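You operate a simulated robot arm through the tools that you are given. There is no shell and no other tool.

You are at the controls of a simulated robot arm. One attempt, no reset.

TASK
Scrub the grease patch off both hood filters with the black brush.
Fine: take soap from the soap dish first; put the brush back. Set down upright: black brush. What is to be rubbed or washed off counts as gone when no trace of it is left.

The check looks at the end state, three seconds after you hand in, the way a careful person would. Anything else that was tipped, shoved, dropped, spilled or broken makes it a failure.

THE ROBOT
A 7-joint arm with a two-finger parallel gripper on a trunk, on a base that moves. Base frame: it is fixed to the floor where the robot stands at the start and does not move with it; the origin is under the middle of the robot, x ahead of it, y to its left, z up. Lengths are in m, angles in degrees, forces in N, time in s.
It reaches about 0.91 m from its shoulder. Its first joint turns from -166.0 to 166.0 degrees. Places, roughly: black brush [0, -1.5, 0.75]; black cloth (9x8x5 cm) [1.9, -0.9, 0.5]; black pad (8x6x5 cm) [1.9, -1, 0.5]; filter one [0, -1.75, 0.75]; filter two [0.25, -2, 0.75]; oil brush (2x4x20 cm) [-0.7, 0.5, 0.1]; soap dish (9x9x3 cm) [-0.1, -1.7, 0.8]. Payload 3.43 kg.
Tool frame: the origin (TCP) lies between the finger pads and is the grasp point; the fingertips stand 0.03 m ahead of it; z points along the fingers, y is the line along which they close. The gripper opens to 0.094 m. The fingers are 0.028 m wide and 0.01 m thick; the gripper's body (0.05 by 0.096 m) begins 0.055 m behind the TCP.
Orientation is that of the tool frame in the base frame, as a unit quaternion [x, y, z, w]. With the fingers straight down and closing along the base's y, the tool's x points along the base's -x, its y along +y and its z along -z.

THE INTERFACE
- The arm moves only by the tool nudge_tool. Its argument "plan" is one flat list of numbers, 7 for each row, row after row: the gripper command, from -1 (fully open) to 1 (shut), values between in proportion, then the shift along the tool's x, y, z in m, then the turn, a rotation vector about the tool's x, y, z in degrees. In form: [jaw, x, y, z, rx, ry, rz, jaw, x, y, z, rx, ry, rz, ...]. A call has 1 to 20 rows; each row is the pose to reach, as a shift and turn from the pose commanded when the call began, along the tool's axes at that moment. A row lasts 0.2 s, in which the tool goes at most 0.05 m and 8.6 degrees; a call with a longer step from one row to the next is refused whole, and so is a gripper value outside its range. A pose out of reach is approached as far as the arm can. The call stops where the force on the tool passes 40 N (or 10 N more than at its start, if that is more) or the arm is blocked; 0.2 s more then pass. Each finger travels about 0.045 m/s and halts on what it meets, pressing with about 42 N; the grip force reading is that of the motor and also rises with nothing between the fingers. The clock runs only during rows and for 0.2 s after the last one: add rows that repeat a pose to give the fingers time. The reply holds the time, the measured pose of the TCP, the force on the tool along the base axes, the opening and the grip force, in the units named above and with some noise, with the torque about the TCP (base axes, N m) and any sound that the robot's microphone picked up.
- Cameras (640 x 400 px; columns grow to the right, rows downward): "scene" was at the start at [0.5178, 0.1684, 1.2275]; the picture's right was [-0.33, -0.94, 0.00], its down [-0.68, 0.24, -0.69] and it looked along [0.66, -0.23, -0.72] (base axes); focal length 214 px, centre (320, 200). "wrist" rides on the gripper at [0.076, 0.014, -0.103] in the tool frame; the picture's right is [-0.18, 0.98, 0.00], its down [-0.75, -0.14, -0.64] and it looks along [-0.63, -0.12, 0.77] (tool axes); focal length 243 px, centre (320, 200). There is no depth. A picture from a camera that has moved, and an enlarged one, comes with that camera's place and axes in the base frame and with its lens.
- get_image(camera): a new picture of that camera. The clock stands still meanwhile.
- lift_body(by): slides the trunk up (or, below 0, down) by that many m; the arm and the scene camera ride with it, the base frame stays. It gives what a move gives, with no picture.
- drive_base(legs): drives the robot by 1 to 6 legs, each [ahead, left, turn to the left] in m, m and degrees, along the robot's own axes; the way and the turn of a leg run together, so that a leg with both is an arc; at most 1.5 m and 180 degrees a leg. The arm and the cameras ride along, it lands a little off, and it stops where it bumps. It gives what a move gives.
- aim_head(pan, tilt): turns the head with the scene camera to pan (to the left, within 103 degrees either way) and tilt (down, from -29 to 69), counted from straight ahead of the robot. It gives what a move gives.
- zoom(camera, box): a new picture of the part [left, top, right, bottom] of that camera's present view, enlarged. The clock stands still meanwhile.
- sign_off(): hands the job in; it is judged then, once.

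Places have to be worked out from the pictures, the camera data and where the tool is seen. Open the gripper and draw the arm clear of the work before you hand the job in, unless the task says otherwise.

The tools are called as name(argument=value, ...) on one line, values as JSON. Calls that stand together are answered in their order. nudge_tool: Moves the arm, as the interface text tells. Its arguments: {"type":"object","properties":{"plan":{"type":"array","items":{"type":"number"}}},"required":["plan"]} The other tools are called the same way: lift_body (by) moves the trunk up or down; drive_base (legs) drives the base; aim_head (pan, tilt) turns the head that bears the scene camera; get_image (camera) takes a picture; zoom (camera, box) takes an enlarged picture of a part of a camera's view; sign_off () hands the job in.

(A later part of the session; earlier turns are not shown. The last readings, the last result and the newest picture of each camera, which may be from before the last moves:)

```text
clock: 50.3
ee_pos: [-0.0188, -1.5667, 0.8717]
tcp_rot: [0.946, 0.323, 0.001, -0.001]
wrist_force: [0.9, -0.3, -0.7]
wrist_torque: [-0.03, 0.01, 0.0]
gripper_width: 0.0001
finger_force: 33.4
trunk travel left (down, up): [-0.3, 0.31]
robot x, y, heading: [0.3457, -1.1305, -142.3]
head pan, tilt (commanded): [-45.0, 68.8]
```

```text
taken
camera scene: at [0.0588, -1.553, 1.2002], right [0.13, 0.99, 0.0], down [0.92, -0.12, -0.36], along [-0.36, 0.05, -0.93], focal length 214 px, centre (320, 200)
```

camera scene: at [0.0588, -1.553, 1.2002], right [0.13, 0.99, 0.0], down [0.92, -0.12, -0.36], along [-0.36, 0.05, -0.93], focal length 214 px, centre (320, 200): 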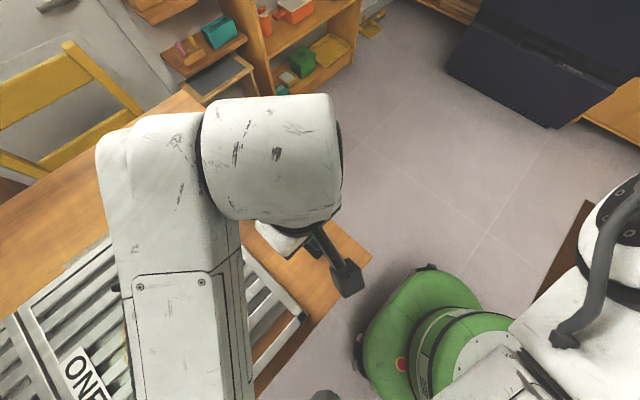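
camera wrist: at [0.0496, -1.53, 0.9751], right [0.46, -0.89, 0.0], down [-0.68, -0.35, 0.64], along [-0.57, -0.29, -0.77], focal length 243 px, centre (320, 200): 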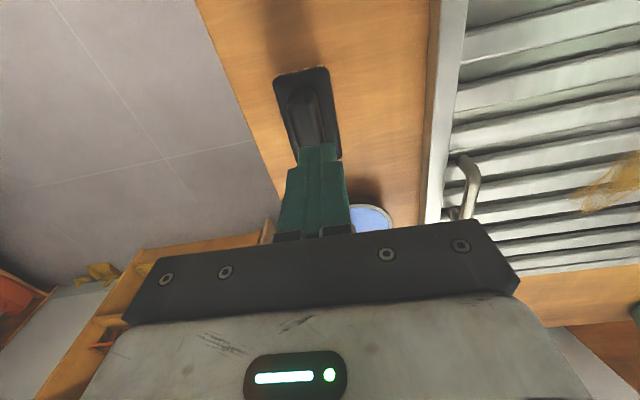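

The brush still stands upright, about 1 cm toward −y of the tool. The tips most likely met the block's rounded upper edge, so I'll re-grip on the handle itself, with the fingertips just above the block. First I'll open, shift −9 mm and descend to TCP z ≈ 0.817.

nudge_tool(plan=[-0.5, 0, 0, 0, 0, 0, 0, -0.5, 0, -0.0045, 0, 0, 0, 0, -0.5, 0, -0.009, 0, 0, 0, 0, -0.5, 0, -0.009, 0.01, 0, 0, 0, -0.5, 0, -0.009, 0.035, 0, 0, 0, -0.5, 0, -0.009, 0.054, 0, 0, 0, -0.5, 0, -0.009, 0.054, 0, 0, 0])

zoom(camera="wrist", box=[220, 60, 420, 240])

```text
clock: 51.9
ee_pos: [-0.0249, -1.5585, 0.8176]
tcp_rot: [0.946, 0.323, 0.0, 0.0]
wrist_force: [0.5, 0.2, 0.5]
wrist_torque: [-0.05, -0.01, 0.02]
gripper_width: 0.0705
finger_force: 0.2
trunk travel left (down, up): [-0.3, 0.31]
robot x, y, heading: [0.347, -1.1352, -142.4]
head pan, tilt (commanded): [-45.0, 68.8]
```

```text
2.22 times, centred on (320, 150) of wrist
camera zoom: at [0.0443, -1.5227, 0.9211], right [0.46, -0.89, 0.0], down [-0.68, -0.35, 0.64], along [-0.57, -0.29, -0.77], focal length 539 px, centre (320, 311)
```

zoom: 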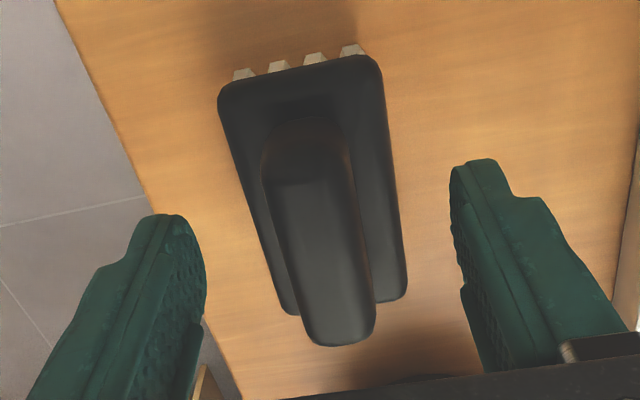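

The handle is centred. Closing now and checking the width.

nudge_tool(plan=[0, 0, 0, 0, 0, 0, 0, 0.4, 0, 0, 0, 0, 0, 0, 1, 0, 0, 0, 0, 0, 0, 1, 0, 0, 0, 0, 0, 0, 1, 0, 0, 0, 0, 0, 0, 1, 0, 0, 0, 0, 0, 0, 1, 0, 0, 0, 0, 0, 0])

zoom(camera="wrist", box=[220, 60, 420, 240])

```text
clock: 53.5
ee_pos: [-0.0248, -1.5579, 0.819]
tcp_rot: [0.946, 0.323, 0.001, 0.0]
wrist_force: [0.1, 0.0, 0.2]
wrist_torque: [0.01, 0.04, -0.01]
gripper_width: 0.0207
finger_force: 42.1
trunk travel left (down, up): [-0.3, 0.31]
robot x, y, heading: [0.3457, -1.1363, -142.3]
head pan, tilt (commanded): [-45.0, 68.8]
```

```text
2.22 times, centred on (320, 150) of wrist
camera zoom: at [0.0443, -1.5226, 0.9213], right [0.46, -0.89, 0.0], down [-0.68, -0.35, 0.64], along [-0.57, -0.29, -0.77], focal length 539 px, centre (320, 311)
```

zoom: 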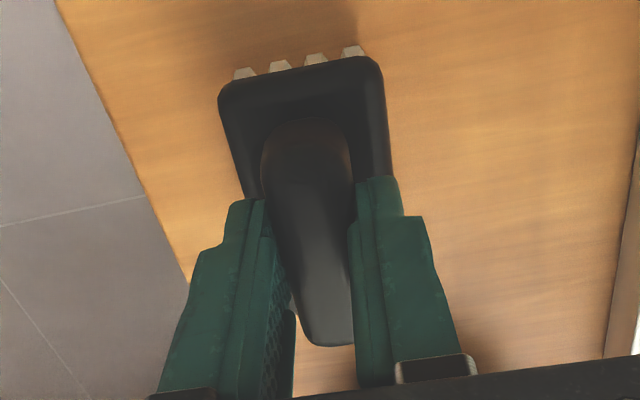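

Width 0.0207 m means the fingers are on the handle. I'll re-seat 5 mm deeper for more overlap before lifting.

nudge_tool(plan=[0.3, 0, 0, 0, 0, 0, 0, 0.3, 0, 0, 0.0055, 0, 0, 0, 0.3, 0, 0, 0.0055, 0, 0, 0, 1, 0, 0, 0.0055, 0, 0, 0, 1, 0, 0, 0.0055, 0, 0, 0, 1, 0, 0, 0.0055, 0, 0, 0, 1, 0, 0, 0.0055, 0, 0, 0])

nudge_tool(plan=[1, 0, 0, -0.005, 0, 0, 0, 1, 0, 0, -0.01, 0, 0, 0, 1, 0, 0, -0.015, 0, 0, 0, 1, 0, 0, -0.015, 0, 0, 0])

get_image(camera="wrist")

```text
clock: 55.1
ee_pos: [-0.0242, -1.5576, 0.8133]
tcp_rot: [0.946, 0.323, -0.001, 0.0]
wrist_force: [-1.2, -2.4, 34.6]
wrist_torque: [-0.11, 0.04, -0.03]
gripper_width: 0.021
finger_force: 41.7
trunk travel left (down, up): [-0.3, 0.31]
robot x, y, heading: [0.3425, -1.1353, -142.5]
head pan, tilt (commanded): [-45.0, 68.8]
```

```text
clock: 56.1
ee_pos: [-0.025, -1.5591, 0.8271]
tcp_rot: [0.947, 0.323, 0.001, -0.001]
wrist_force: [0.4, -0.5, -1.1]
wrist_torque: [0.0, 0.02, -0.02]
gripper_width: 0.0211
finger_force: 42.3
trunk travel left (down, up): [-0.3, 0.31]
robot x, y, heading: [0.3457, -1.1361, -142.2]
head pan, tilt (commanded): [-45.0, 68.8]
```

```text
taken
camera wrist: at [0.0446, -1.5232, 0.9309], right [0.46, -0.89, 0.0], down [-0.68, -0.35, 0.64], along [-0.57, -0.29, -0.77], focal length 243 px, centre (320, 200)
```

wrist: 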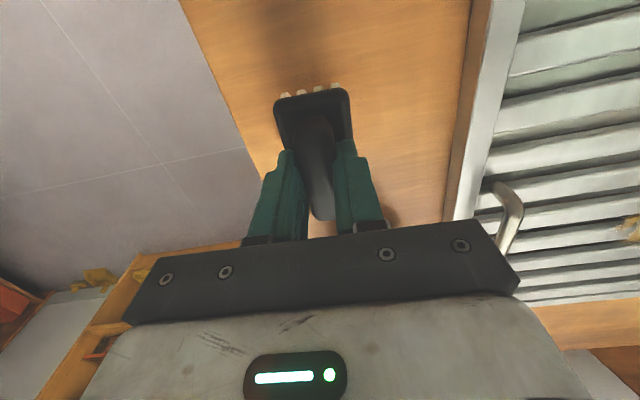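

The fingertips bore on the block top (34 N), and after a 15 mm lift the brush keeps its place relative to the fingers. I'll lift further and verify from the scene camera.

nudge_tool(plan=[1, 0, 0, -0.03, 0, 0, 0, 1, 0, 0, -0.06, 0, 0, 0, 1, 0, 0, -0.075, 0, 0, 0, 1, 0, 0, -0.075, 0, 0, 0])

get_image(camera="wrist")

aim_head(pan=-20, tilt=60)

get_image(camera="scene")

```text
clock: 57.1
ee_pos: [-0.0251, -1.5589, 0.9023]
tcp_rot: [0.946, 0.323, 0.001, 0.0]
wrist_force: [0.2, 0.2, -0.3]
wrist_torque: [0.02, 0.0, -0.01]
gripper_width: 0.0209
finger_force: 42.0
trunk travel left (down, up): [-0.3, 0.31]
robot x, y, heading: [0.346, -1.137, -142.2]
head pan, tilt (commanded): [-45.0, 68.8]
```

```text
taken
camera wrist: at [0.0445, -1.5235, 1.0057], right [0.46, -0.89, 0.0], down [-0.68, -0.35, 0.64], along [-0.57, -0.29, -0.77], focal length 243 px, centre (320, 200)
```

wrist: 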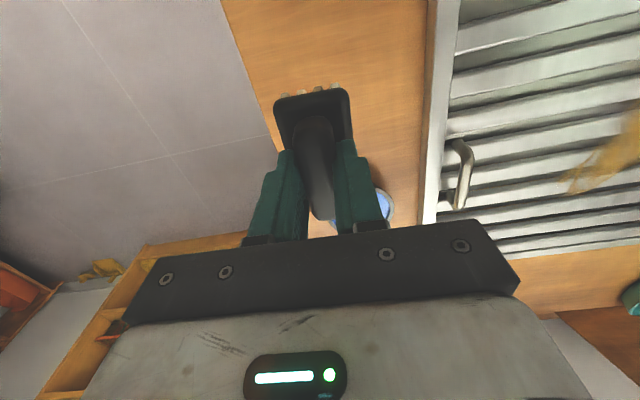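

```text
clock: 58.0
ee_pos: [-0.0245, -1.5593, 0.902]
tcp_rot: [0.946, 0.323, 0.001, 0.0]
wrist_force: [-0.7, -0.3, 0.3]
wrist_torque: [0.01, -0.01, 0.01]
gripper_width: 0.021
finger_force: 42.1
trunk travel left (down, up): [-0.3, 0.31]
robot x, y, heading: [0.3465, -1.1351, -142.4]
head pan, tilt (commanded): [-20.0, 60.0]
```

```text
taken
camera scene: at [0.0507, -1.5804, 1.2095], right [-0.3, 0.95, 0.0], down [0.83, 0.26, -0.5], along [-0.48, -0.15, -0.87], focal length 214 px, centre (320, 200)
```

scene: 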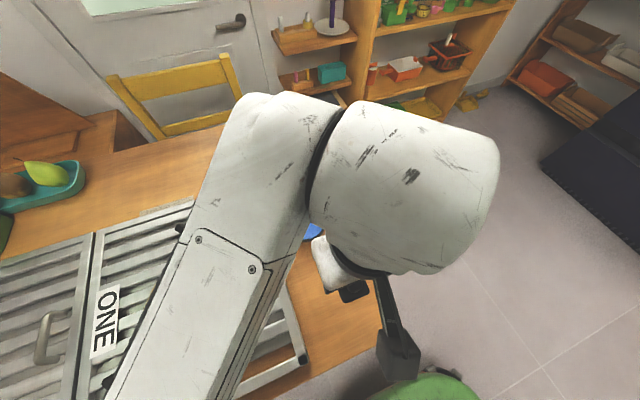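

The brush is held firmly. Now over the soap dish at about (−0.123, −1.667), keeping z 0.90, with brush bottoms near 0.82.

nudge_tool(plan=[1, -0.036, 0.006, 0, 0, 0, 0, 1, -0.072, 0.0125, 0, 0, 0, 0, 1, -0.108, 0.019, 0, 0, 0, 0, 1, -0.1439, 0.025, 0, 0, 0, 0, 1, -0.1439, 0.025, 0, 0, 0, 0])

get_image(camera="wrist")

aim_head(pan=-60, tilt=55)

get_image(camera="scene")

```text
clock: 59.2
ee_pos: [-0.1224, -1.6689, 0.9017]
tcp_rot: [0.946, 0.324, 0.002, 0.0]
wrist_force: [-0.5, 0.4, -0.7]
wrist_torque: [0.0, -0.02, -0.01]
gripper_width: 0.0211
finger_force: 42.4
trunk travel left (down, up): [-0.3, 0.31]
robot x, y, heading: [0.3474, -1.1339, -142.4]
head pan, tilt (commanded): [-20.0, 60.0]
```

```text
taken
camera wrist: at [-0.0533, -1.6331, 1.0048], right [0.46, -0.89, 0.0], down [-0.68, -0.35, 0.64], along [-0.57, -0.29, -0.77], focal length 243 px, centre (320, 200)
```

wrist: 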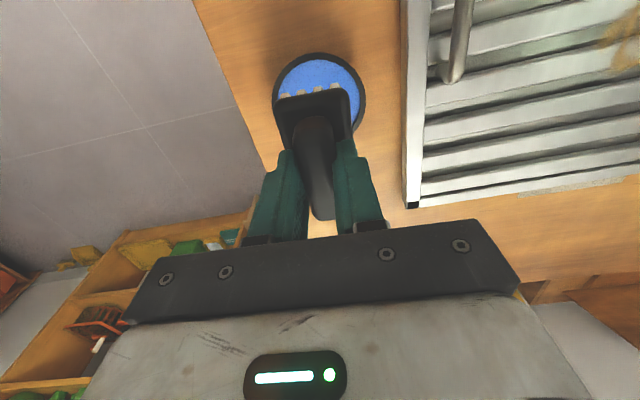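

```text
clock: 60.2
ee_pos: [-0.1221, -1.6678, 0.9022]
tcp_rot: [0.946, 0.324, 0.001, 0.001]
wrist_force: [0.1, -0.4, -0.9]
wrist_torque: [-0.01, -0.03, 0.02]
gripper_width: 0.0206
finger_force: 42.1
trunk travel left (down, up): [-0.3, 0.31]
robot x, y, heading: [0.3418, -1.1333, -142.3]
head pan, tilt (commanded): [-60.0, 55.0]
```

```text
taken
camera scene: at [0.0475, -1.5329, 1.2156], right [0.38, 0.93, 0.0], down [0.76, -0.31, -0.57], along [-0.53, 0.22, -0.82], focal length 214 px, centre (320, 200)
```

scene: 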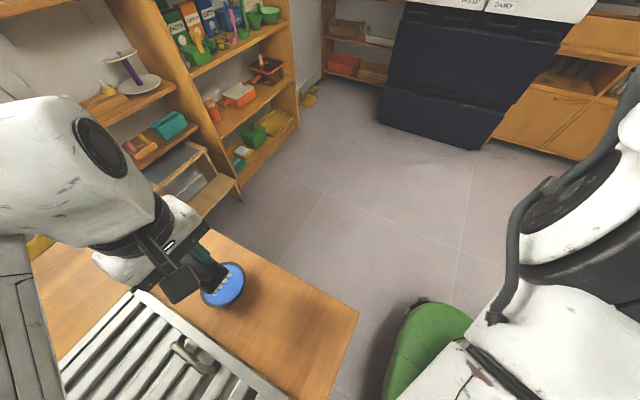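

The dish is centred under the brush to within about 2 mm. I'll come down gradually, watching the force.

nudge_tool(plan=[1, 0, 0, 0.02, 0, 0, 0, 1, 0, 0, 0.04, 0, 0, 0, 1, 0, 0, 0.047, 0, 0, 0, 1, 0, 0, 0.047, 0, 0, 0])

zoom(camera="scene", box=[130, 200, 330, 350])

zoom(camera="wrist", box=[220, 40, 420, 200])

```text
clock: 61.2
ee_pos: [-0.1239, -1.6662, 0.8551]
tcp_rot: [0.946, 0.324, 0.001, -0.001]
wrist_force: [0.1, 0.1, 0.1]
wrist_torque: [0.03, -0.01, 0.0]
gripper_width: 0.021
finger_force: 42.0
trunk travel left (down, up): [-0.3, 0.31]
robot x, y, heading: [0.346, -1.1388, -142.5]
head pan, tilt (commanded): [-60.0, 55.0]
```

```text
2.67 times, centred on (230, 275) of scene
camera zoom: at [0.0475, -1.5328, 1.2156], right [0.38, 0.93, 0.0], down [0.76, -0.31, -0.57], along [-0.53, 0.22, -0.82], focal length 572 px, centre (560, 0)
```

zoom: 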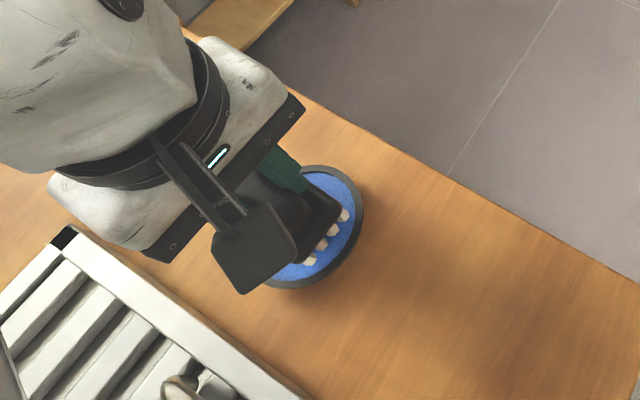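

```text
2.50 times, centred on (320, 120) of wrist
camera zoom: at [-0.0544, -1.6311, 0.9574], right [0.46, -0.89, 0.0], down [-0.68, -0.35, 0.64], along [-0.57, -0.29, -0.77], focal length 606 px, centre (320, 400)
```

zoom: 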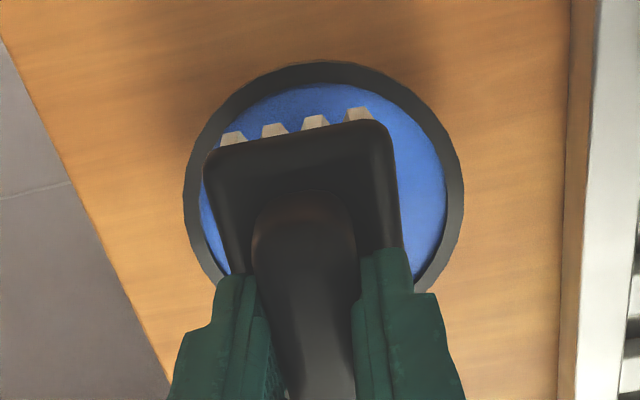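

Both views show the bristles well inside the rim. I'll lower in small steps until light contact.

nudge_tool(plan=[1, 0, 0, 0.003, 0, 0, 0, 1, 0, 0, 0.006, 0, 0, 0, 1, 0, 0, 0.008, 0, 0, 0])

nudge_tool(plan=[1, 0, 0, 0.002, 0, 0, 0, 1, 0, 0, 0.003, 0, 0, 0])

```text
clock: 62.0
ee_pos: [-0.1233, -1.6674, 0.8473]
tcp_rot: [0.946, 0.323, 0.001, 0.0]
wrist_force: [-0.6, -0.1, -1.1]
wrist_torque: [0.0, 0.0, 0.0]
gripper_width: 0.021
finger_force: 42.1
trunk travel left (down, up): [-0.3, 0.31]
robot x, y, heading: [0.3459, -1.1365, -142.3]
head pan, tilt (commanded): [-60.0, 55.0]
```

```text
clock: 62.6
ee_pos: [-0.1226, -1.6675, 0.845]
tcp_rot: [0.946, 0.323, 0.001, 0.0]
wrist_force: [-0.1, -0.5, -1.4]
wrist_torque: [-0.03, -0.01, -0.06]
gripper_width: 0.0211
finger_force: 41.7
trunk travel left (down, up): [-0.3, 0.31]
robot x, y, heading: [0.3475, -1.1357, -142.2]
head pan, tilt (commanded): [-60.0, 55.0]
```

No contact yet at z 0.845. Continuing in 2 mm steps.

nudge_tool(plan=[1, 0, 0, 0.002, 0, 0, 0, 1, 0, 0, 0.002, 0, 0, 0])

nudge_tool(plan=[1, 0, 0, 0.002, 0, 0, 0, 1, 0, 0, 0.002, 0, 0, 0])

zoom(camera="wrist", box=[220, 40, 420, 200])

```text
clock: 63.2
ee_pos: [-0.1235, -1.6669, 0.8445]
tcp_rot: [0.946, 0.323, 0.001, 0.0]
wrist_force: [0.8, -0.1, -1.3]
wrist_torque: [0.0, 0.01, -0.02]
gripper_width: 0.021
finger_force: 42.3
trunk travel left (down, up): [-0.3, 0.31]
robot x, y, heading: [0.3442, -1.1334, -142.5]
head pan, tilt (commanded): [-60.0, 55.0]
```

```text
clock: 63.9
ee_pos: [-0.1228, -1.6677, 0.8418]
tcp_rot: [0.946, 0.323, 0.001, 0.0]
wrist_force: [0.2, 0.3, -1.1]
wrist_torque: [-0.01, 0.02, -0.02]
gripper_width: 0.0206
finger_force: 42.0
trunk travel left (down, up): [-0.3, 0.31]
robot x, y, heading: [0.3439, -1.135, -142.3]
head pan, tilt (commanded): [-60.0, 55.0]
```

```text
2.50 times, centred on (320, 120) of wrist
camera zoom: at [-0.0542, -1.6315, 0.9438], right [0.46, -0.89, 0.0], down [-0.68, -0.35, 0.64], along [-0.57, -0.29, -0.77], focal length 606 px, centre (320, 400)
```

zoom: 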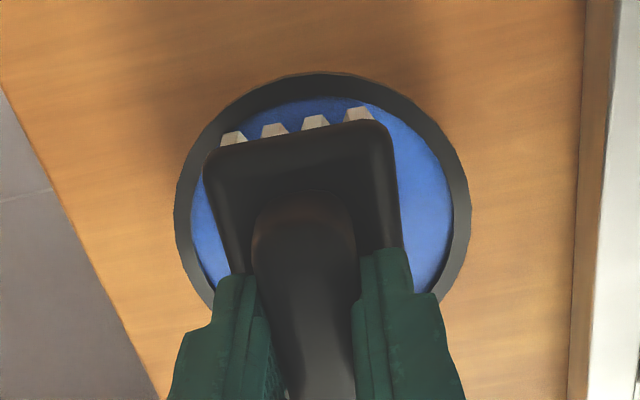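

Still free at z 0.842 and the bristles stay inside the rim. Continuing down.

nudge_tool(plan=[1, 0, 0, 0.002, 0, 0, 0, 1, 0, 0, 0.002, 0, 0, 0])

nudge_tool(plan=[1, 0, 0, 0.002, 0, 0, 0, 1, 0, 0, 0.002, 0, 0, 0])

zoom(camera="scene", box=[170, 230, 290, 320])

```text
clock: 64.5
ee_pos: [-0.1223, -1.6673, 0.8392]
tcp_rot: [0.946, 0.324, 0.001, 0.0]
wrist_force: [0.3, 0.7, 0.0]
wrist_torque: [0.01, 0.02, 0.0]
gripper_width: 0.021
finger_force: 42.2
trunk travel left (down, up): [-0.3, 0.31]
robot x, y, heading: [0.3475, -1.1353, -142.0]
head pan, tilt (commanded): [-60.0, 55.0]
```

```text
clock: 65.0
ee_pos: [-0.1228, -1.6656, 0.8369]
tcp_rot: [0.946, 0.323, 0.001, -0.001]
wrist_force: [-0.6, 0.1, -0.6]
wrist_torque: [-0.02, -0.01, -0.01]
gripper_width: 0.0208
finger_force: 41.7
trunk travel left (down, up): [-0.3, 0.31]
robot x, y, heading: [0.346, -1.1337, -142.4]
head pan, tilt (commanded): [-60.0, 55.0]
```

```text
4.44 times, centred on (230, 275) of scene
camera zoom: at [0.0475, -1.5328, 1.2156], right [0.38, 0.93, 0.0], down [0.76, -0.31, -0.57], along [-0.53, 0.22, -0.82], focal length 953 px, centre (720, -133)
```

zoom: 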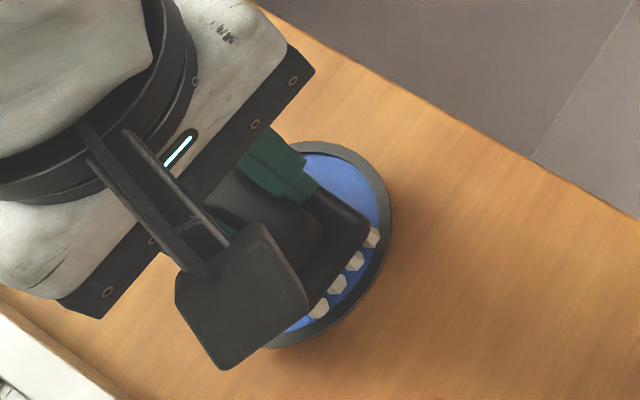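

The bristles are still just above the soap and clear of the rim. Two more steps.

nudge_tool(plan=[1, 0, 0, 0.002, 0, 0, 0, 1, 0, 0, 0.002, 0, 0, 0])

nudge_tool(plan=[1, 0, 0, 0.002, 0, 0, 0, 1, 0, 0, 0.002, 0, 0, 0])

zoom(camera="wrist", box=[220, 40, 420, 200])

```text
clock: 65.7
ee_pos: [-0.123, -1.6671, 0.8349]
tcp_rot: [0.946, 0.323, 0.001, -0.001]
wrist_force: [-1.0, 0.6, -0.4]
wrist_torque: [0.02, -0.01, 0.0]
gripper_width: 0.0208
finger_force: 42.3
trunk travel left (down, up): [-0.3, 0.31]
robot x, y, heading: [0.3465, -1.133, -142.0]
head pan, tilt (commanded): [-60.0, 55.0]
```

```text
clock: 66.2
ee_pos: [-0.1227, -1.667, 0.8342]
tcp_rot: [0.947, 0.323, -0.001, 0.001]
wrist_force: [-1.8, -4.1, 25.2]
wrist_torque: [-0.08, -0.07, 0.0]
gripper_width: 0.021
finger_force: 42.5
trunk travel left (down, up): [-0.3, 0.31]
robot x, y, heading: [0.346, -1.1353, -142.0]
head pan, tilt (commanded): [-60.0, 55.0]
```

```text
2.50 times, centred on (320, 120) of wrist
camera zoom: at [-0.0534, -1.6307, 0.9374], right [0.46, -0.89, 0.0], down [-0.68, -0.35, 0.64], along [-0.57, -0.29, -0.77], focal length 606 px, centre (320, 400)
```

zoom: 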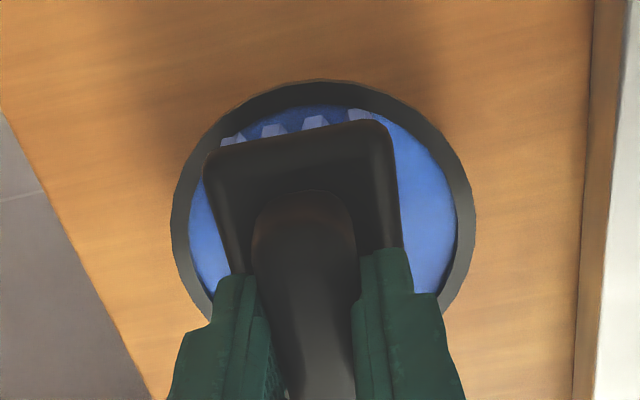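

Contact at z 0.834 with 25 N, and the bristles have turned blue with soap. I'll lift straight up.

nudge_tool(plan=[1, 0, 0, -0.01, 0, 0, 0, 1, 0, 0, -0.04, 0, 0, 0, 1, 0, 0, -0.08, 0, 0, 0, 1, 0, 0, -0.105, 0, 0, 0, 1, 0, 0, -0.105, 0, 0, 0])

zoom(camera="wrist", box=[220, 40, 420, 200])

zoom(camera="scene", box=[130, 180, 330, 330])

```text
clock: 67.5
ee_pos: [-0.1232, -1.6667, 0.9377]
tcp_rot: [0.946, 0.323, 0.001, 0.0]
wrist_force: [-0.4, 0.3, -0.4]
wrist_torque: [0.01, 0.01, -0.01]
gripper_width: 0.021
finger_force: 41.7
trunk travel left (down, up): [-0.3, 0.31]
robot x, y, heading: [0.345, -1.1335, -142.1]
head pan, tilt (commanded): [-60.0, 55.0]
```

```text
2.50 times, centred on (320, 120) of wrist
camera zoom: at [-0.0538, -1.6321, 1.0413], right [0.46, -0.89, 0.0], down [-0.68, -0.35, 0.64], along [-0.57, -0.29, -0.77], focal length 606 px, centre (320, 400)
```

zoom: 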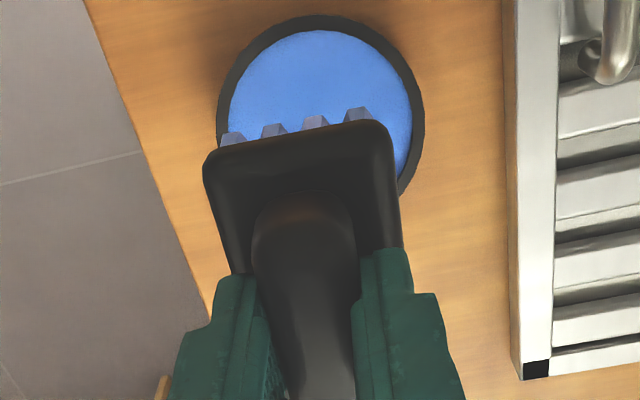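

```text
2.67 times, centred on (230, 255) of scene
camera zoom: at [0.0475, -1.5328, 1.2156], right [0.38, 0.93, 0.0], down [0.76, -0.31, -0.57], along [-0.53, 0.22, -0.82], focal length 572 px, centre (560, 53)
```

zoom: 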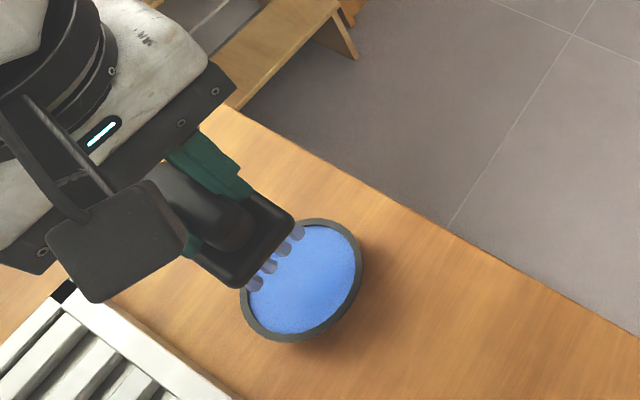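

The soap is taken and the dish has not moved. Now I'll drive 0.34 m left to stand before filter ONE with the brush held high.

drive_base(legs=[[0, 0.34, 0]])

aim_head(pan=-50, tilt=62)

get_image(camera="scene")

get_image(camera="wrist")

```text
clock: 69.7
ee_pos: [0.0892, -1.9392, 0.9379]
tcp_rot: [0.946, 0.324, 0.001, 0.0]
wrist_force: [0.3, 0.2, -0.7]
wrist_torque: [0.04, 0.03, 0.0]
gripper_width: 0.021
finger_force: 42.2
trunk travel left (down, up): [-0.3, 0.31]
robot x, y, heading: [0.5559, -1.4047, -142.1]
head pan, tilt (commanded): [-60.0, 55.0]
```

```text
clock: 70.4
ee_pos: [0.0888, -1.9395, 0.9377]
tcp_rot: [0.946, 0.324, 0.0, 0.001]
wrist_force: [-0.4, -0.6, -1.7]
wrist_torque: [-0.02, -0.01, -0.01]
gripper_width: 0.021
finger_force: 42.0
trunk travel left (down, up): [-0.3, 0.31]
robot x, y, heading: [0.5555, -1.4065, -142.2]
head pan, tilt (commanded): [-50.0, 62.0]
```

```text
taken
camera scene: at [0.2628, -1.8181, 1.2073], right [0.21, 0.98, 0.0], down [0.86, -0.19, -0.47], along [-0.46, 0.1, -0.88], focal length 214 px, centre (320, 200)
```

scene: 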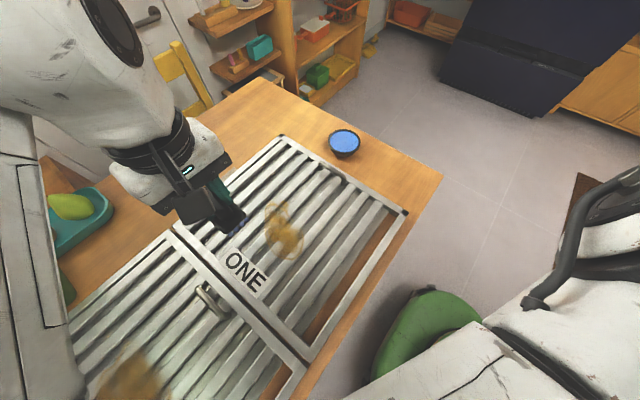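

```text
taken
camera wrist: at [0.158, -1.9042, 1.0411], right [0.46, -0.89, 0.0], down [-0.68, -0.35, 0.64], along [-0.57, -0.29, -0.77], focal length 243 px, centre (320, 200)
```

wrist: 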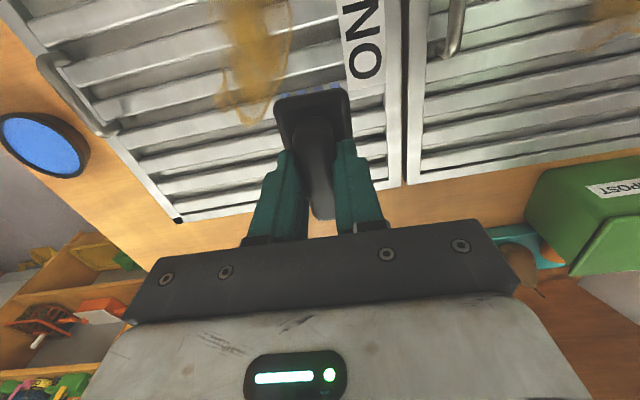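

Filter ONE's patch is in view, just toward +x and −y of the brush. I'll zoom from both cameras to fix its extent.

zoom(camera="scene", box=[200, 150, 400, 300])

zoom(camera="wrist", box=[180, 0, 420, 150])

```text
2.67 times, centred on (300, 225) of scene
camera zoom: at [0.2628, -1.8181, 1.2073], right [0.21, 0.98, 0.0], down [0.86, -0.19, -0.47], along [-0.46, 0.1, -0.88], focal length 572 px, centre (373, 133)
```

zoom: 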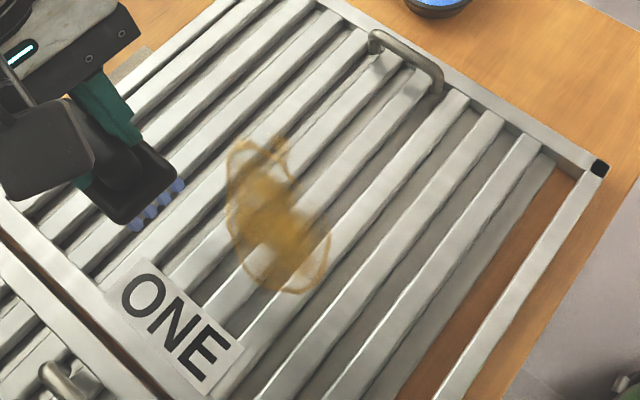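

```text
2.67 times, centred on (300, 75) of wrist
camera zoom: at [0.158, -1.9042, 1.0411], right [0.46, -0.89, 0.0], down [-0.68, -0.35, 0.64], along [-0.57, -0.29, -0.77], focal length 647 px, centre (373, 533)
```

zoom: 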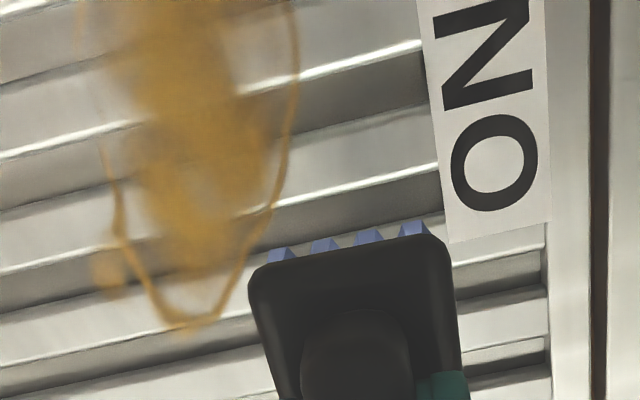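

The patch spans tool x from −0.03 to 0.105 and y from −0.12 to −0.01 relative to the TCP. I'll move over its middle and come down to just above the filter.

nudge_tool(plan=[1, 0.0185, -0.0325, 0.02, 0, 0, 0, 1, 0.037, -0.065, 0.04, 0, 0, 0, 1, 0.037, -0.065, 0.075, 0, 0, 0, 1, 0.037, -0.065, 0.09, 0, 0, 0, 1, 0.037, -0.065, 0.09, 0, 0, 0])

zoom(camera="scene", box=[200, 150, 400, 300])

get_image(camera="scene")

```text
clock: 71.6
ee_pos: [0.0794, -1.8658, 0.8469]
tcp_rot: [0.946, 0.325, 0.001, -0.001]
wrist_force: [0.6, 0.2, -1.1]
wrist_torque: [0.02, 0.0, 0.0]
gripper_width: 0.0209
finger_force: 42.5
trunk travel left (down, up): [-0.3, 0.31]
robot x, y, heading: [0.5546, -1.4078, -142.1]
head pan, tilt (commanded): [-50.0, 62.0]
```

```text
2.67 times, centred on (300, 225) of scene
camera zoom: at [0.2627, -1.8181, 1.2073], right [0.21, 0.98, 0.0], down [0.86, -0.18, -0.47], along [-0.46, 0.1, -0.88], focal length 572 px, centre (373, 133)
```

zoom: 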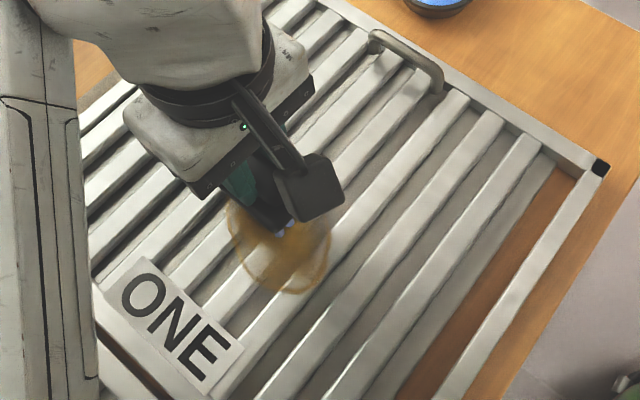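

```text
taken
camera scene: at [0.2627, -1.8181, 1.2073], right [0.21, 0.98, 0.0], down [0.86, -0.18, -0.47], along [-0.46, 0.1, -0.88], focal length 214 px, centre (320, 200)
```

scene: 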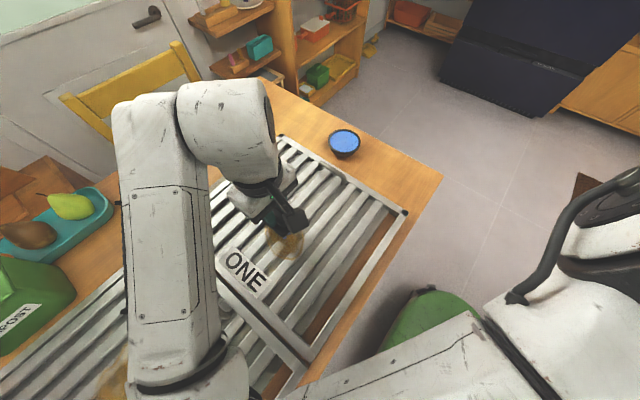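

The forearm runs over the ONE/TWO border toward the elbow at the front edge. Before pressing I want to see how much height the elbow has over filter TWO.

aim_head(pan=20, tilt=65)

get_image(camera="scene")

aim_head(pan=70, tilt=60)

get_image(camera="scene")

```text
clock: 73.0
ee_pos: [0.0804, -1.8657, 0.8497]
tcp_rot: [0.946, 0.325, 0.0, -0.001]
wrist_force: [0.1, -0.5, -0.9]
wrist_torque: [-0.02, 0.01, -0.01]
gripper_width: 0.0209
finger_force: 41.9
trunk travel left (down, up): [-0.3, 0.31]
robot x, y, heading: [0.5565, -1.4059, -142.3]
head pan, tilt (commanded): [20.0, 65.0]
```

```text
taken
camera scene: at [0.2934, -1.883, 1.204], right [-0.85, 0.53, 0.0], down [0.48, 0.77, -0.42], along [-0.22, -0.36, -0.91], focal length 214 px, centre (320, 200)
```

scene: 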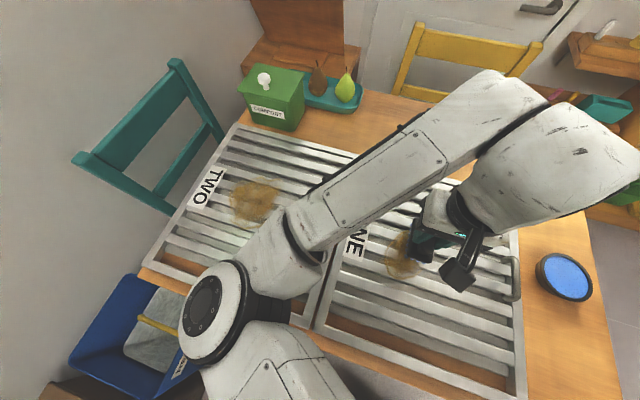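

```text
clock: 74.2
ee_pos: [0.08, -1.8656, 0.8483]
tcp_rot: [0.946, 0.325, 0.001, -0.001]
wrist_force: [0.8, -0.3, -0.5]
wrist_torque: [-0.02, -0.03, 0.0]
gripper_width: 0.0208
finger_force: 41.7
trunk travel left (down, up): [-0.3, 0.31]
robot x, y, heading: [0.5579, -1.404, -141.9]
head pan, tilt (commanded): [70.0, 60.0]
```

```text
taken
camera scene: at [0.3461, -1.895, 1.2095], right [-0.95, -0.31, 0.0], down [-0.27, 0.82, -0.5], along [0.15, -0.48, -0.87], focal length 214 px, centre (320, 200)
```

scene: 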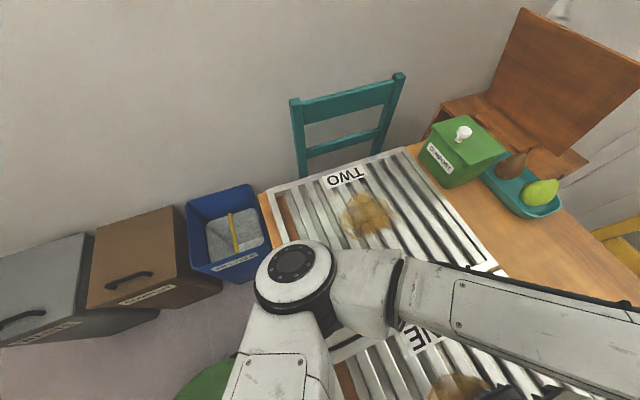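

Triangulating the elbow cap gives (0.392, −1.94, 0.968). It sits over the table's front edge with about 0.1 m clearance, so it's safe. Now lowering the brush toward the filter in small steps.

aim_head(pan=-50, tilt=62)

nudge_tool(plan=[1, 0, 0, 0.004, 0, 0, 0, 1, 0, 0, 0.008, 0, 0, 0, 1, 0, 0, 0.008, 0, 0, 0])

nudge_tool(plan=[1, 0, 0, 0.0015, 0, 0, 0, 1, 0, 0, 0.0015, 0, 0, 0])

nudge_tool(plan=[1, 0, 0, 0.0015, 0, 0, 0, 1, 0, 0, 0.0015, 0, 0, 0])

```text
clock: 76.2
ee_pos: [0.0796, -1.8652, 0.846]
tcp_rot: [0.946, 0.325, 0.001, 0.0]
wrist_force: [0.3, 0.1, -1.6]
wrist_torque: [-0.02, 0.01, -0.01]
gripper_width: 0.0208
finger_force: 42.0
trunk travel left (down, up): [-0.3, 0.31]
robot x, y, heading: [0.5569, -1.4056, -141.8]
head pan, tilt (commanded): [-50.0, 62.0]
```

```text
clock: 77.0
ee_pos: [0.0783, -1.8661, 0.8395]
tcp_rot: [0.946, 0.325, 0.0, 0.0]
wrist_force: [-0.7, 0.0, -1.2]
wrist_torque: [0.01, 0.0, 0.02]
gripper_width: 0.0208
finger_force: 41.6
trunk travel left (down, up): [-0.3, 0.31]
robot x, y, heading: [0.5546, -1.4047, -142.0]
head pan, tilt (commanded): [-50.0, 62.0]
```

```text
clock: 77.6
ee_pos: [0.0793, -1.866, 0.8377]
tcp_rot: [0.946, 0.325, 0.001, 0.0]
wrist_force: [1.2, -0.7, -1.0]
wrist_torque: [0.02, -0.01, -0.02]
gripper_width: 0.0209
finger_force: 41.9
trunk travel left (down, up): [-0.3, 0.31]
robot x, y, heading: [0.5582, -1.4083, -142.1]
head pan, tilt (commanded): [-50.0, 62.0]
```

```text
clock: 78.2
ee_pos: [0.0787, -1.8656, 0.8372]
tcp_rot: [0.945, 0.326, 0.0, -0.001]
wrist_force: [-0.4, 0.4, -0.4]
wrist_torque: [-0.01, -0.03, 0.02]
gripper_width: 0.0207
finger_force: 41.9
trunk travel left (down, up): [-0.3, 0.31]
robot x, y, heading: [0.5556, -1.4063, -142.1]
head pan, tilt (commanded): [-50.0, 62.0]
```

No contact yet at z 0.837. Continuing in 1 mm steps.

nudge_tool(plan=[1, 0, 0, 0.001, 0, 0, 0, 1, 0, 0, 0.001, 0, 0, 0])

nudge_tool(plan=[1, 0, 0, 0.001, 0, 0, 0, 1, 0, 0, 0.001, 0, 0, 0])

nudge_tool(plan=[1, 0, 0, 0.001, 0, 0, 0, 1, 0, 0, 0.001, 0, 0, 0])

zoom(camera="scene", box=[240, 190, 340, 265])

```text
clock: 78.8
ee_pos: [0.0789, -1.8652, 0.8369]
tcp_rot: [0.946, 0.325, -0.001, -0.001]
wrist_force: [-0.7, 1.7, 6.9]
wrist_torque: [-0.1, 0.16, -0.04]
gripper_width: 0.0209
finger_force: 42.3
trunk travel left (down, up): [-0.3, 0.31]
robot x, y, heading: [0.5591, -1.4048, -142.3]
head pan, tilt (commanded): [-50.0, 62.0]
```

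```text
clock: 79.4
ee_pos: [0.0787, -1.865, 0.8361]
tcp_rot: [0.946, 0.325, -0.001, 0.001]
wrist_force: [-3.6, -0.3, 23.3]
wrist_torque: [0.0, 0.02, -0.01]
gripper_width: 0.0207
finger_force: 42.0
trunk travel left (down, up): [-0.3, 0.31]
robot x, y, heading: [0.5523, -1.4045, -142.2]
head pan, tilt (commanded): [-50.0, 62.0]
```

```text
clock: 80.1
ee_pos: [0.0784, -1.8654, 0.8364]
tcp_rot: [0.946, 0.325, -0.001, -0.001]
wrist_force: [1.3, 3.1, 20.9]
wrist_torque: [0.34, -0.41, -0.02]
gripper_width: 0.0206
finger_force: 41.9
trunk travel left (down, up): [-0.3, 0.31]
robot x, y, heading: [0.5544, -1.409, -142.0]
head pan, tilt (commanded): [-50.0, 62.0]
stopped in row 2: the force on the tool passed its limit at 41 N (the readings are from after the stop); the commanded pose is now the measured one
```

```text
5.33 times, centred on (290, 228) of scene
camera zoom: at [0.2631, -1.8177, 1.2072], right [0.21, 0.98, 0.0], down [0.86, -0.18, -0.47], along [-0.46, 0.1, -0.88], focal length 1144 px, centre (480, 53)
```

zoom: 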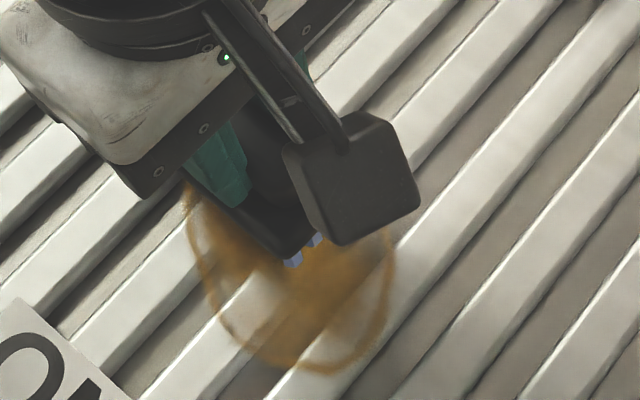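

First contact came at a commanded z of 0.836 (7 N), at roughly 17 N/mm, and I'm now at about 21 N. I'll ease off 0.8 mm and make a first stroke pair along the slats, watching the forces.

nudge_tool(plan=[1, 0, 0, -0.0008, 0, 0, 0, 1, 0, 0.02, -0.0008, 0, 0, 0, 1, 0, 0.045, -0.0008, 0, 0, 0, 1, 0, 0.07, -0.0008, 0, 0, 0])

nudge_tool(plan=[1, 0, -0.025, 0, 0, 0, 0, 1, 0, -0.055, 0, 0, 0, 0, 1, 0, -0.085, 0, 0, 0, 0, 1, 0, -0.115, 0, 0, 0, 0, 1, 0, -0.14, 0, 0, 0, 0])

zoom(camera="scene", box=[220, 175, 360, 280])

```text
clock: 81.1
ee_pos: [0.1194, -1.9221, 0.8363]
tcp_rot: [0.946, 0.324, 0.001, 0.0]
wrist_force: [0.3, 0.0, -2.2]
wrist_torque: [0.02, -0.03, 0.0]
gripper_width: 0.0207
finger_force: 41.7
trunk travel left (down, up): [-0.3, 0.31]
robot x, y, heading: [0.5561, -1.4065, -142.2]
head pan, tilt (commanded): [-50.0, 62.0]
```

```text
clock: 82.3
ee_pos: [0.0362, -1.8106, 0.8362]
tcp_rot: [0.946, 0.325, -0.001, 0.001]
wrist_force: [3.0, -5.7, 22.0]
wrist_torque: [-0.21, -0.32, -0.09]
gripper_width: 0.0208
finger_force: 42.2
trunk travel left (down, up): [-0.3, 0.31]
robot x, y, heading: [0.5563, -1.4067, -142.0]
head pan, tilt (commanded): [-50.0, 62.0]
```

```text
3.81 times, centred on (290, 228) of scene
camera zoom: at [0.2636, -1.8182, 1.2076], right [0.21, 0.98, 0.0], down [0.86, -0.18, -0.47], along [-0.46, 0.1, -0.88], focal length 817 px, centre (434, 95)
```

zoom: 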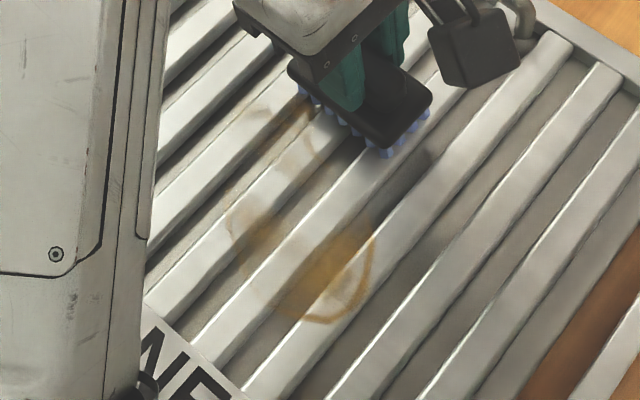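

It works: the stroked lane is clearing. Force rose toward the −y end and vanished at the +y end, so I'll add a slight slope compensation and repeat this lane.

nudge_tool(plan=[1, 0, 0, -0.0006, 0, 0, 0, 1, 0, 0.028, -0.0003, 0, 0, 0, 1, 0, 0.056, -0.0001, 0, 0, 0, 1, 0, 0.084, 0.0002, 0, 0, 0, 1, 0, 0.112, 0.0005, 0, 0, 0, 1, 0, 0.14, 0.0007, 0, 0, 0])

nudge_tool(plan=[1, 0, -0.028, -0.0003, 0, 0, 0, 1, 0, -0.056, -0.0005, 0, 0, 0, 1, 0, -0.07, -0.0006, 0, 0, 0])

nudge_tool(plan=[1, 0, -0.028, -0.0003, 0, 0, 0, 1, 0, -0.056, -0.0005, 0, 0, 0, 1, 0, -0.07, -0.0007, 0, 0, 0])

zoom(camera="scene", box=[220, 175, 360, 280])

```text
clock: 83.7
ee_pos: [0.1251, -1.9208, 0.8364]
tcp_rot: [0.946, 0.324, -0.001, 0.001]
wrist_force: [-2.7, 5.3, 22.3]
wrist_torque: [0.19, 0.24, 0.09]
gripper_width: 0.0209
finger_force: 41.9
trunk travel left (down, up): [-0.3, 0.31]
robot x, y, heading: [0.5524, -1.4074, -142.1]
head pan, tilt (commanded): [-50.0, 62.0]
```

```text
clock: 84.5
ee_pos: [0.0782, -1.8675, 0.8356]
tcp_rot: [0.946, 0.326, 0.0, 0.001]
wrist_force: [-0.5, -0.6, 1.0]
wrist_torque: [-0.09, 0.03, 0.03]
gripper_width: 0.0207
finger_force: 42.0
trunk travel left (down, up): [-0.3, 0.31]
robot x, y, heading: [0.5548, -1.4052, -142.1]
head pan, tilt (commanded): [-50.0, 62.0]
```

```text
clock: 85.3
ee_pos: [0.037, -1.8101, 0.8373]
tcp_rot: [0.946, 0.325, 0.0, 0.0]
wrist_force: [-0.3, -0.1, -0.3]
wrist_torque: [0.02, 0.0, 0.01]
gripper_width: 0.0205
finger_force: 42.9
trunk travel left (down, up): [-0.3, 0.31]
robot x, y, heading: [0.5517, -1.4074, -142.0]
head pan, tilt (commanded): [-50.0, 62.0]
```

```text
3.81 times, centred on (290, 228) of scene
camera zoom: at [0.2629, -1.8183, 1.2072], right [0.21, 0.98, 0.0], down [0.86, -0.18, -0.47], along [-0.46, 0.1, -0.88], focal length 817 px, centre (434, 95)
```

zoom: 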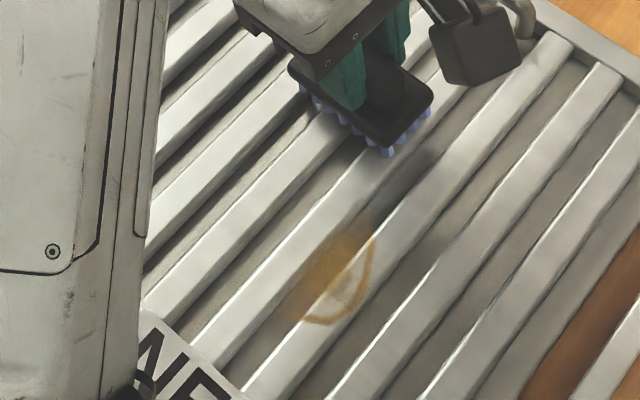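

Most of the patch is gone. The remainder lies at tool x 0.03–0.065, y 0.05–0.115. I'll hop over to that lane and lower to contact.

nudge_tool(plan=[1, 0, 0, -0.006, 0, 0, 0, 1, 0.022, 0.042, -0.006, 0, 0, 0, 1, 0.047, 0.082, -0.006, 0, 0, 0, 1, 0.047, 0.082, -0.001, 0, 0, 0, 1, 0.047, 0.082, 0.0005, 0, 0, 0])

nudge_tool(plan=[1, 0, 0, 0.0007, 0, 0, 0, 1, 0, 0, 0.0007, 0, 0, 0])

```text
clock: 86.5
ee_pos: [0.1246, -1.8467, 0.8368]
tcp_rot: [0.946, 0.324, -0.001, 0.0]
wrist_force: [0.9, 0.4, -0.4]
wrist_torque: [0.04, -0.02, 0.02]
gripper_width: 0.0208
finger_force: 42.0
trunk travel left (down, up): [-0.3, 0.31]
robot x, y, heading: [0.5563, -1.4051, -142.2]
head pan, tilt (commanded): [-50.0, 62.0]
```

```text
clock: 87.1
ee_pos: [0.124, -1.8455, 0.8352]
tcp_rot: [0.946, 0.324, -0.001, 0.001]
wrist_force: [-0.3, 0.1, 17.2]
wrist_torque: [0.06, -0.19, -0.04]
gripper_width: 0.0207
finger_force: 42.3
trunk travel left (down, up): [-0.3, 0.31]
robot x, y, heading: [0.5538, -1.4054, -142.0]
head pan, tilt (commanded): [-50.0, 62.0]
```

17 N contact. Stroking ±5 cm along the slats here.

nudge_tool(plan=[1, 0, 0.025, -0.0002, 0, 0, 0, 1, 0, 0.05, -0.0003, 0, 0, 0, 1, 0, 0.025, -0.0002, 0, 0, 0, 1, 0, 0, 0, 0, 0, 0, 1, 0, -0.025, 0.0001, 0, 0, 0, 1, 0, -0.05, 0.0001, 0, 0, 0, 1, 0, -0.025, 0, 0, 0, 0, 1, 0, 0, 0, 0, 0, 0])

nudge_tool(plan=[1, 0, 0.025, 0, 0, 0, 0, 1, 0, 0.05, 0, 0, 0, 0, 1, 0, 0.025, 0, 0, 0, 0, 1, 0, 0, 0, 0, 0, 0, 1, 0, -0.025, 0, 0, 0, 0, 1, 0, -0.05, 0, 0, 0, 0])

zoom(camera="scene", box=[220, 175, 360, 280])

```text
clock: 88.3
ee_pos: [0.1116, -1.8287, 0.8353]
tcp_rot: [0.946, 0.325, -0.002, 0.001]
wrist_force: [-2.0, 4.1, 22.6]
wrist_torque: [0.4, -0.23, -0.07]
gripper_width: 0.0204
finger_force: 42.3
trunk travel left (down, up): [-0.3, 0.31]
robot x, y, heading: [0.5555, -1.4076, -142.1]
head pan, tilt (commanded): [-50.0, 62.0]
stopped in row 6: the force on the tool passed its limit at 42 N (the readings are from after the stop); the commanded pose is now the measured one
```

```text
clock: 89.2
ee_pos: [0.128, -1.8517, 0.8371]
tcp_rot: [0.945, 0.327, -0.001, 0.003]
wrist_force: [-1.3, 5.0, 21.6]
wrist_torque: [0.65, -0.12, 0.01]
gripper_width: 0.021
finger_force: 42.3
trunk travel left (down, up): [-0.3, 0.31]
robot x, y, heading: [0.5551, -1.4065, -142.0]
head pan, tilt (commanded): [-50.0, 62.0]
stopped in row 4: the force on the tool passed its limit at 41 N (the readings are from after the stop); the commanded pose is now the measured one
```

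```text
3.81 times, centred on (290, 228) of scene
camera zoom: at [0.2641, -1.8186, 1.2073], right [0.21, 0.98, 0.0], down [0.86, -0.18, -0.47], along [-0.46, 0.1, -0.88], focal length 817 px, centre (434, 95)
```

zoom: 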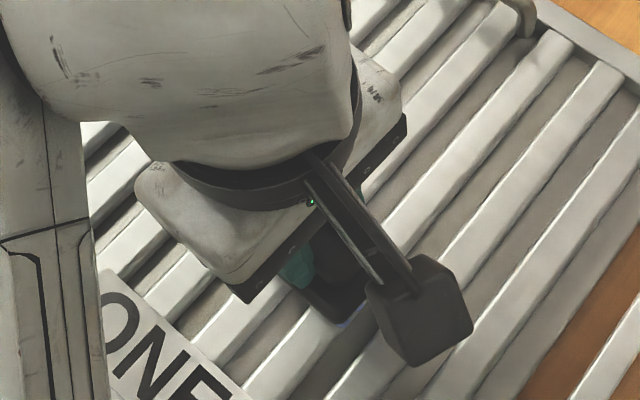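

The forces touched the limit, so I'll lift off and look at the patch area uncovered.

nudge_tool(plan=[1, 0, 0, -0.01, 0, 0, 0, 1, 0, 0, -0.04, 0, 0, 0, 1, -0.03, -0.03, -0.05, 0, 0, 0, 1, -0.06, -0.06, -0.06, 0, 0, 0, 1, -0.08, -0.09, -0.06, 0, 0, 0, 1, -0.08, -0.12, -0.06, 0, 0, 0, 1, -0.08, -0.12, -0.06, 0, 0, 0])

zoom(camera="scene", box=[200, 150, 400, 300])

get_image(camera="wrist")

```text
clock: 90.8
ee_pos: [-0.0114, -1.8067, 0.8954]
tcp_rot: [0.945, 0.327, 0.001, 0.004]
wrist_force: [0.1, -1.0, 0.8]
wrist_torque: [-0.01, 0.01, -0.03]
gripper_width: 0.0207
finger_force: 42.1
trunk travel left (down, up): [-0.3, 0.31]
robot x, y, heading: [0.5561, -1.4075, -141.9]
head pan, tilt (commanded): [-50.0, 62.0]
```

```text
2.67 times, centred on (300, 225) of scene
camera zoom: at [0.2637, -1.8192, 1.2072], right [0.21, 0.98, 0.0], down [0.86, -0.18, -0.47], along [-0.46, 0.1, -0.88], focal length 572 px, centre (373, 133)
```

zoom: 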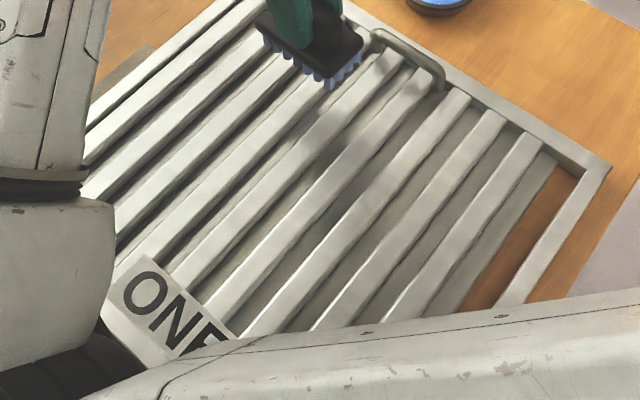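

```text
taken
camera wrist: at [0.0573, -1.7702, 0.9983], right [0.47, -0.89, 0.01], down [-0.68, -0.35, 0.64], along [-0.57, -0.3, -0.77], focal length 243 px, centre (320, 200)
```

wrist: 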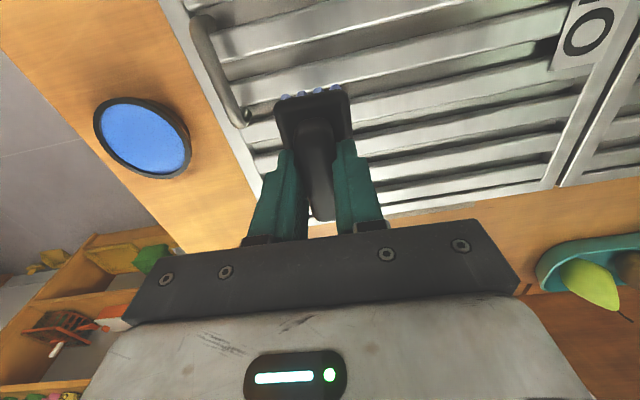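

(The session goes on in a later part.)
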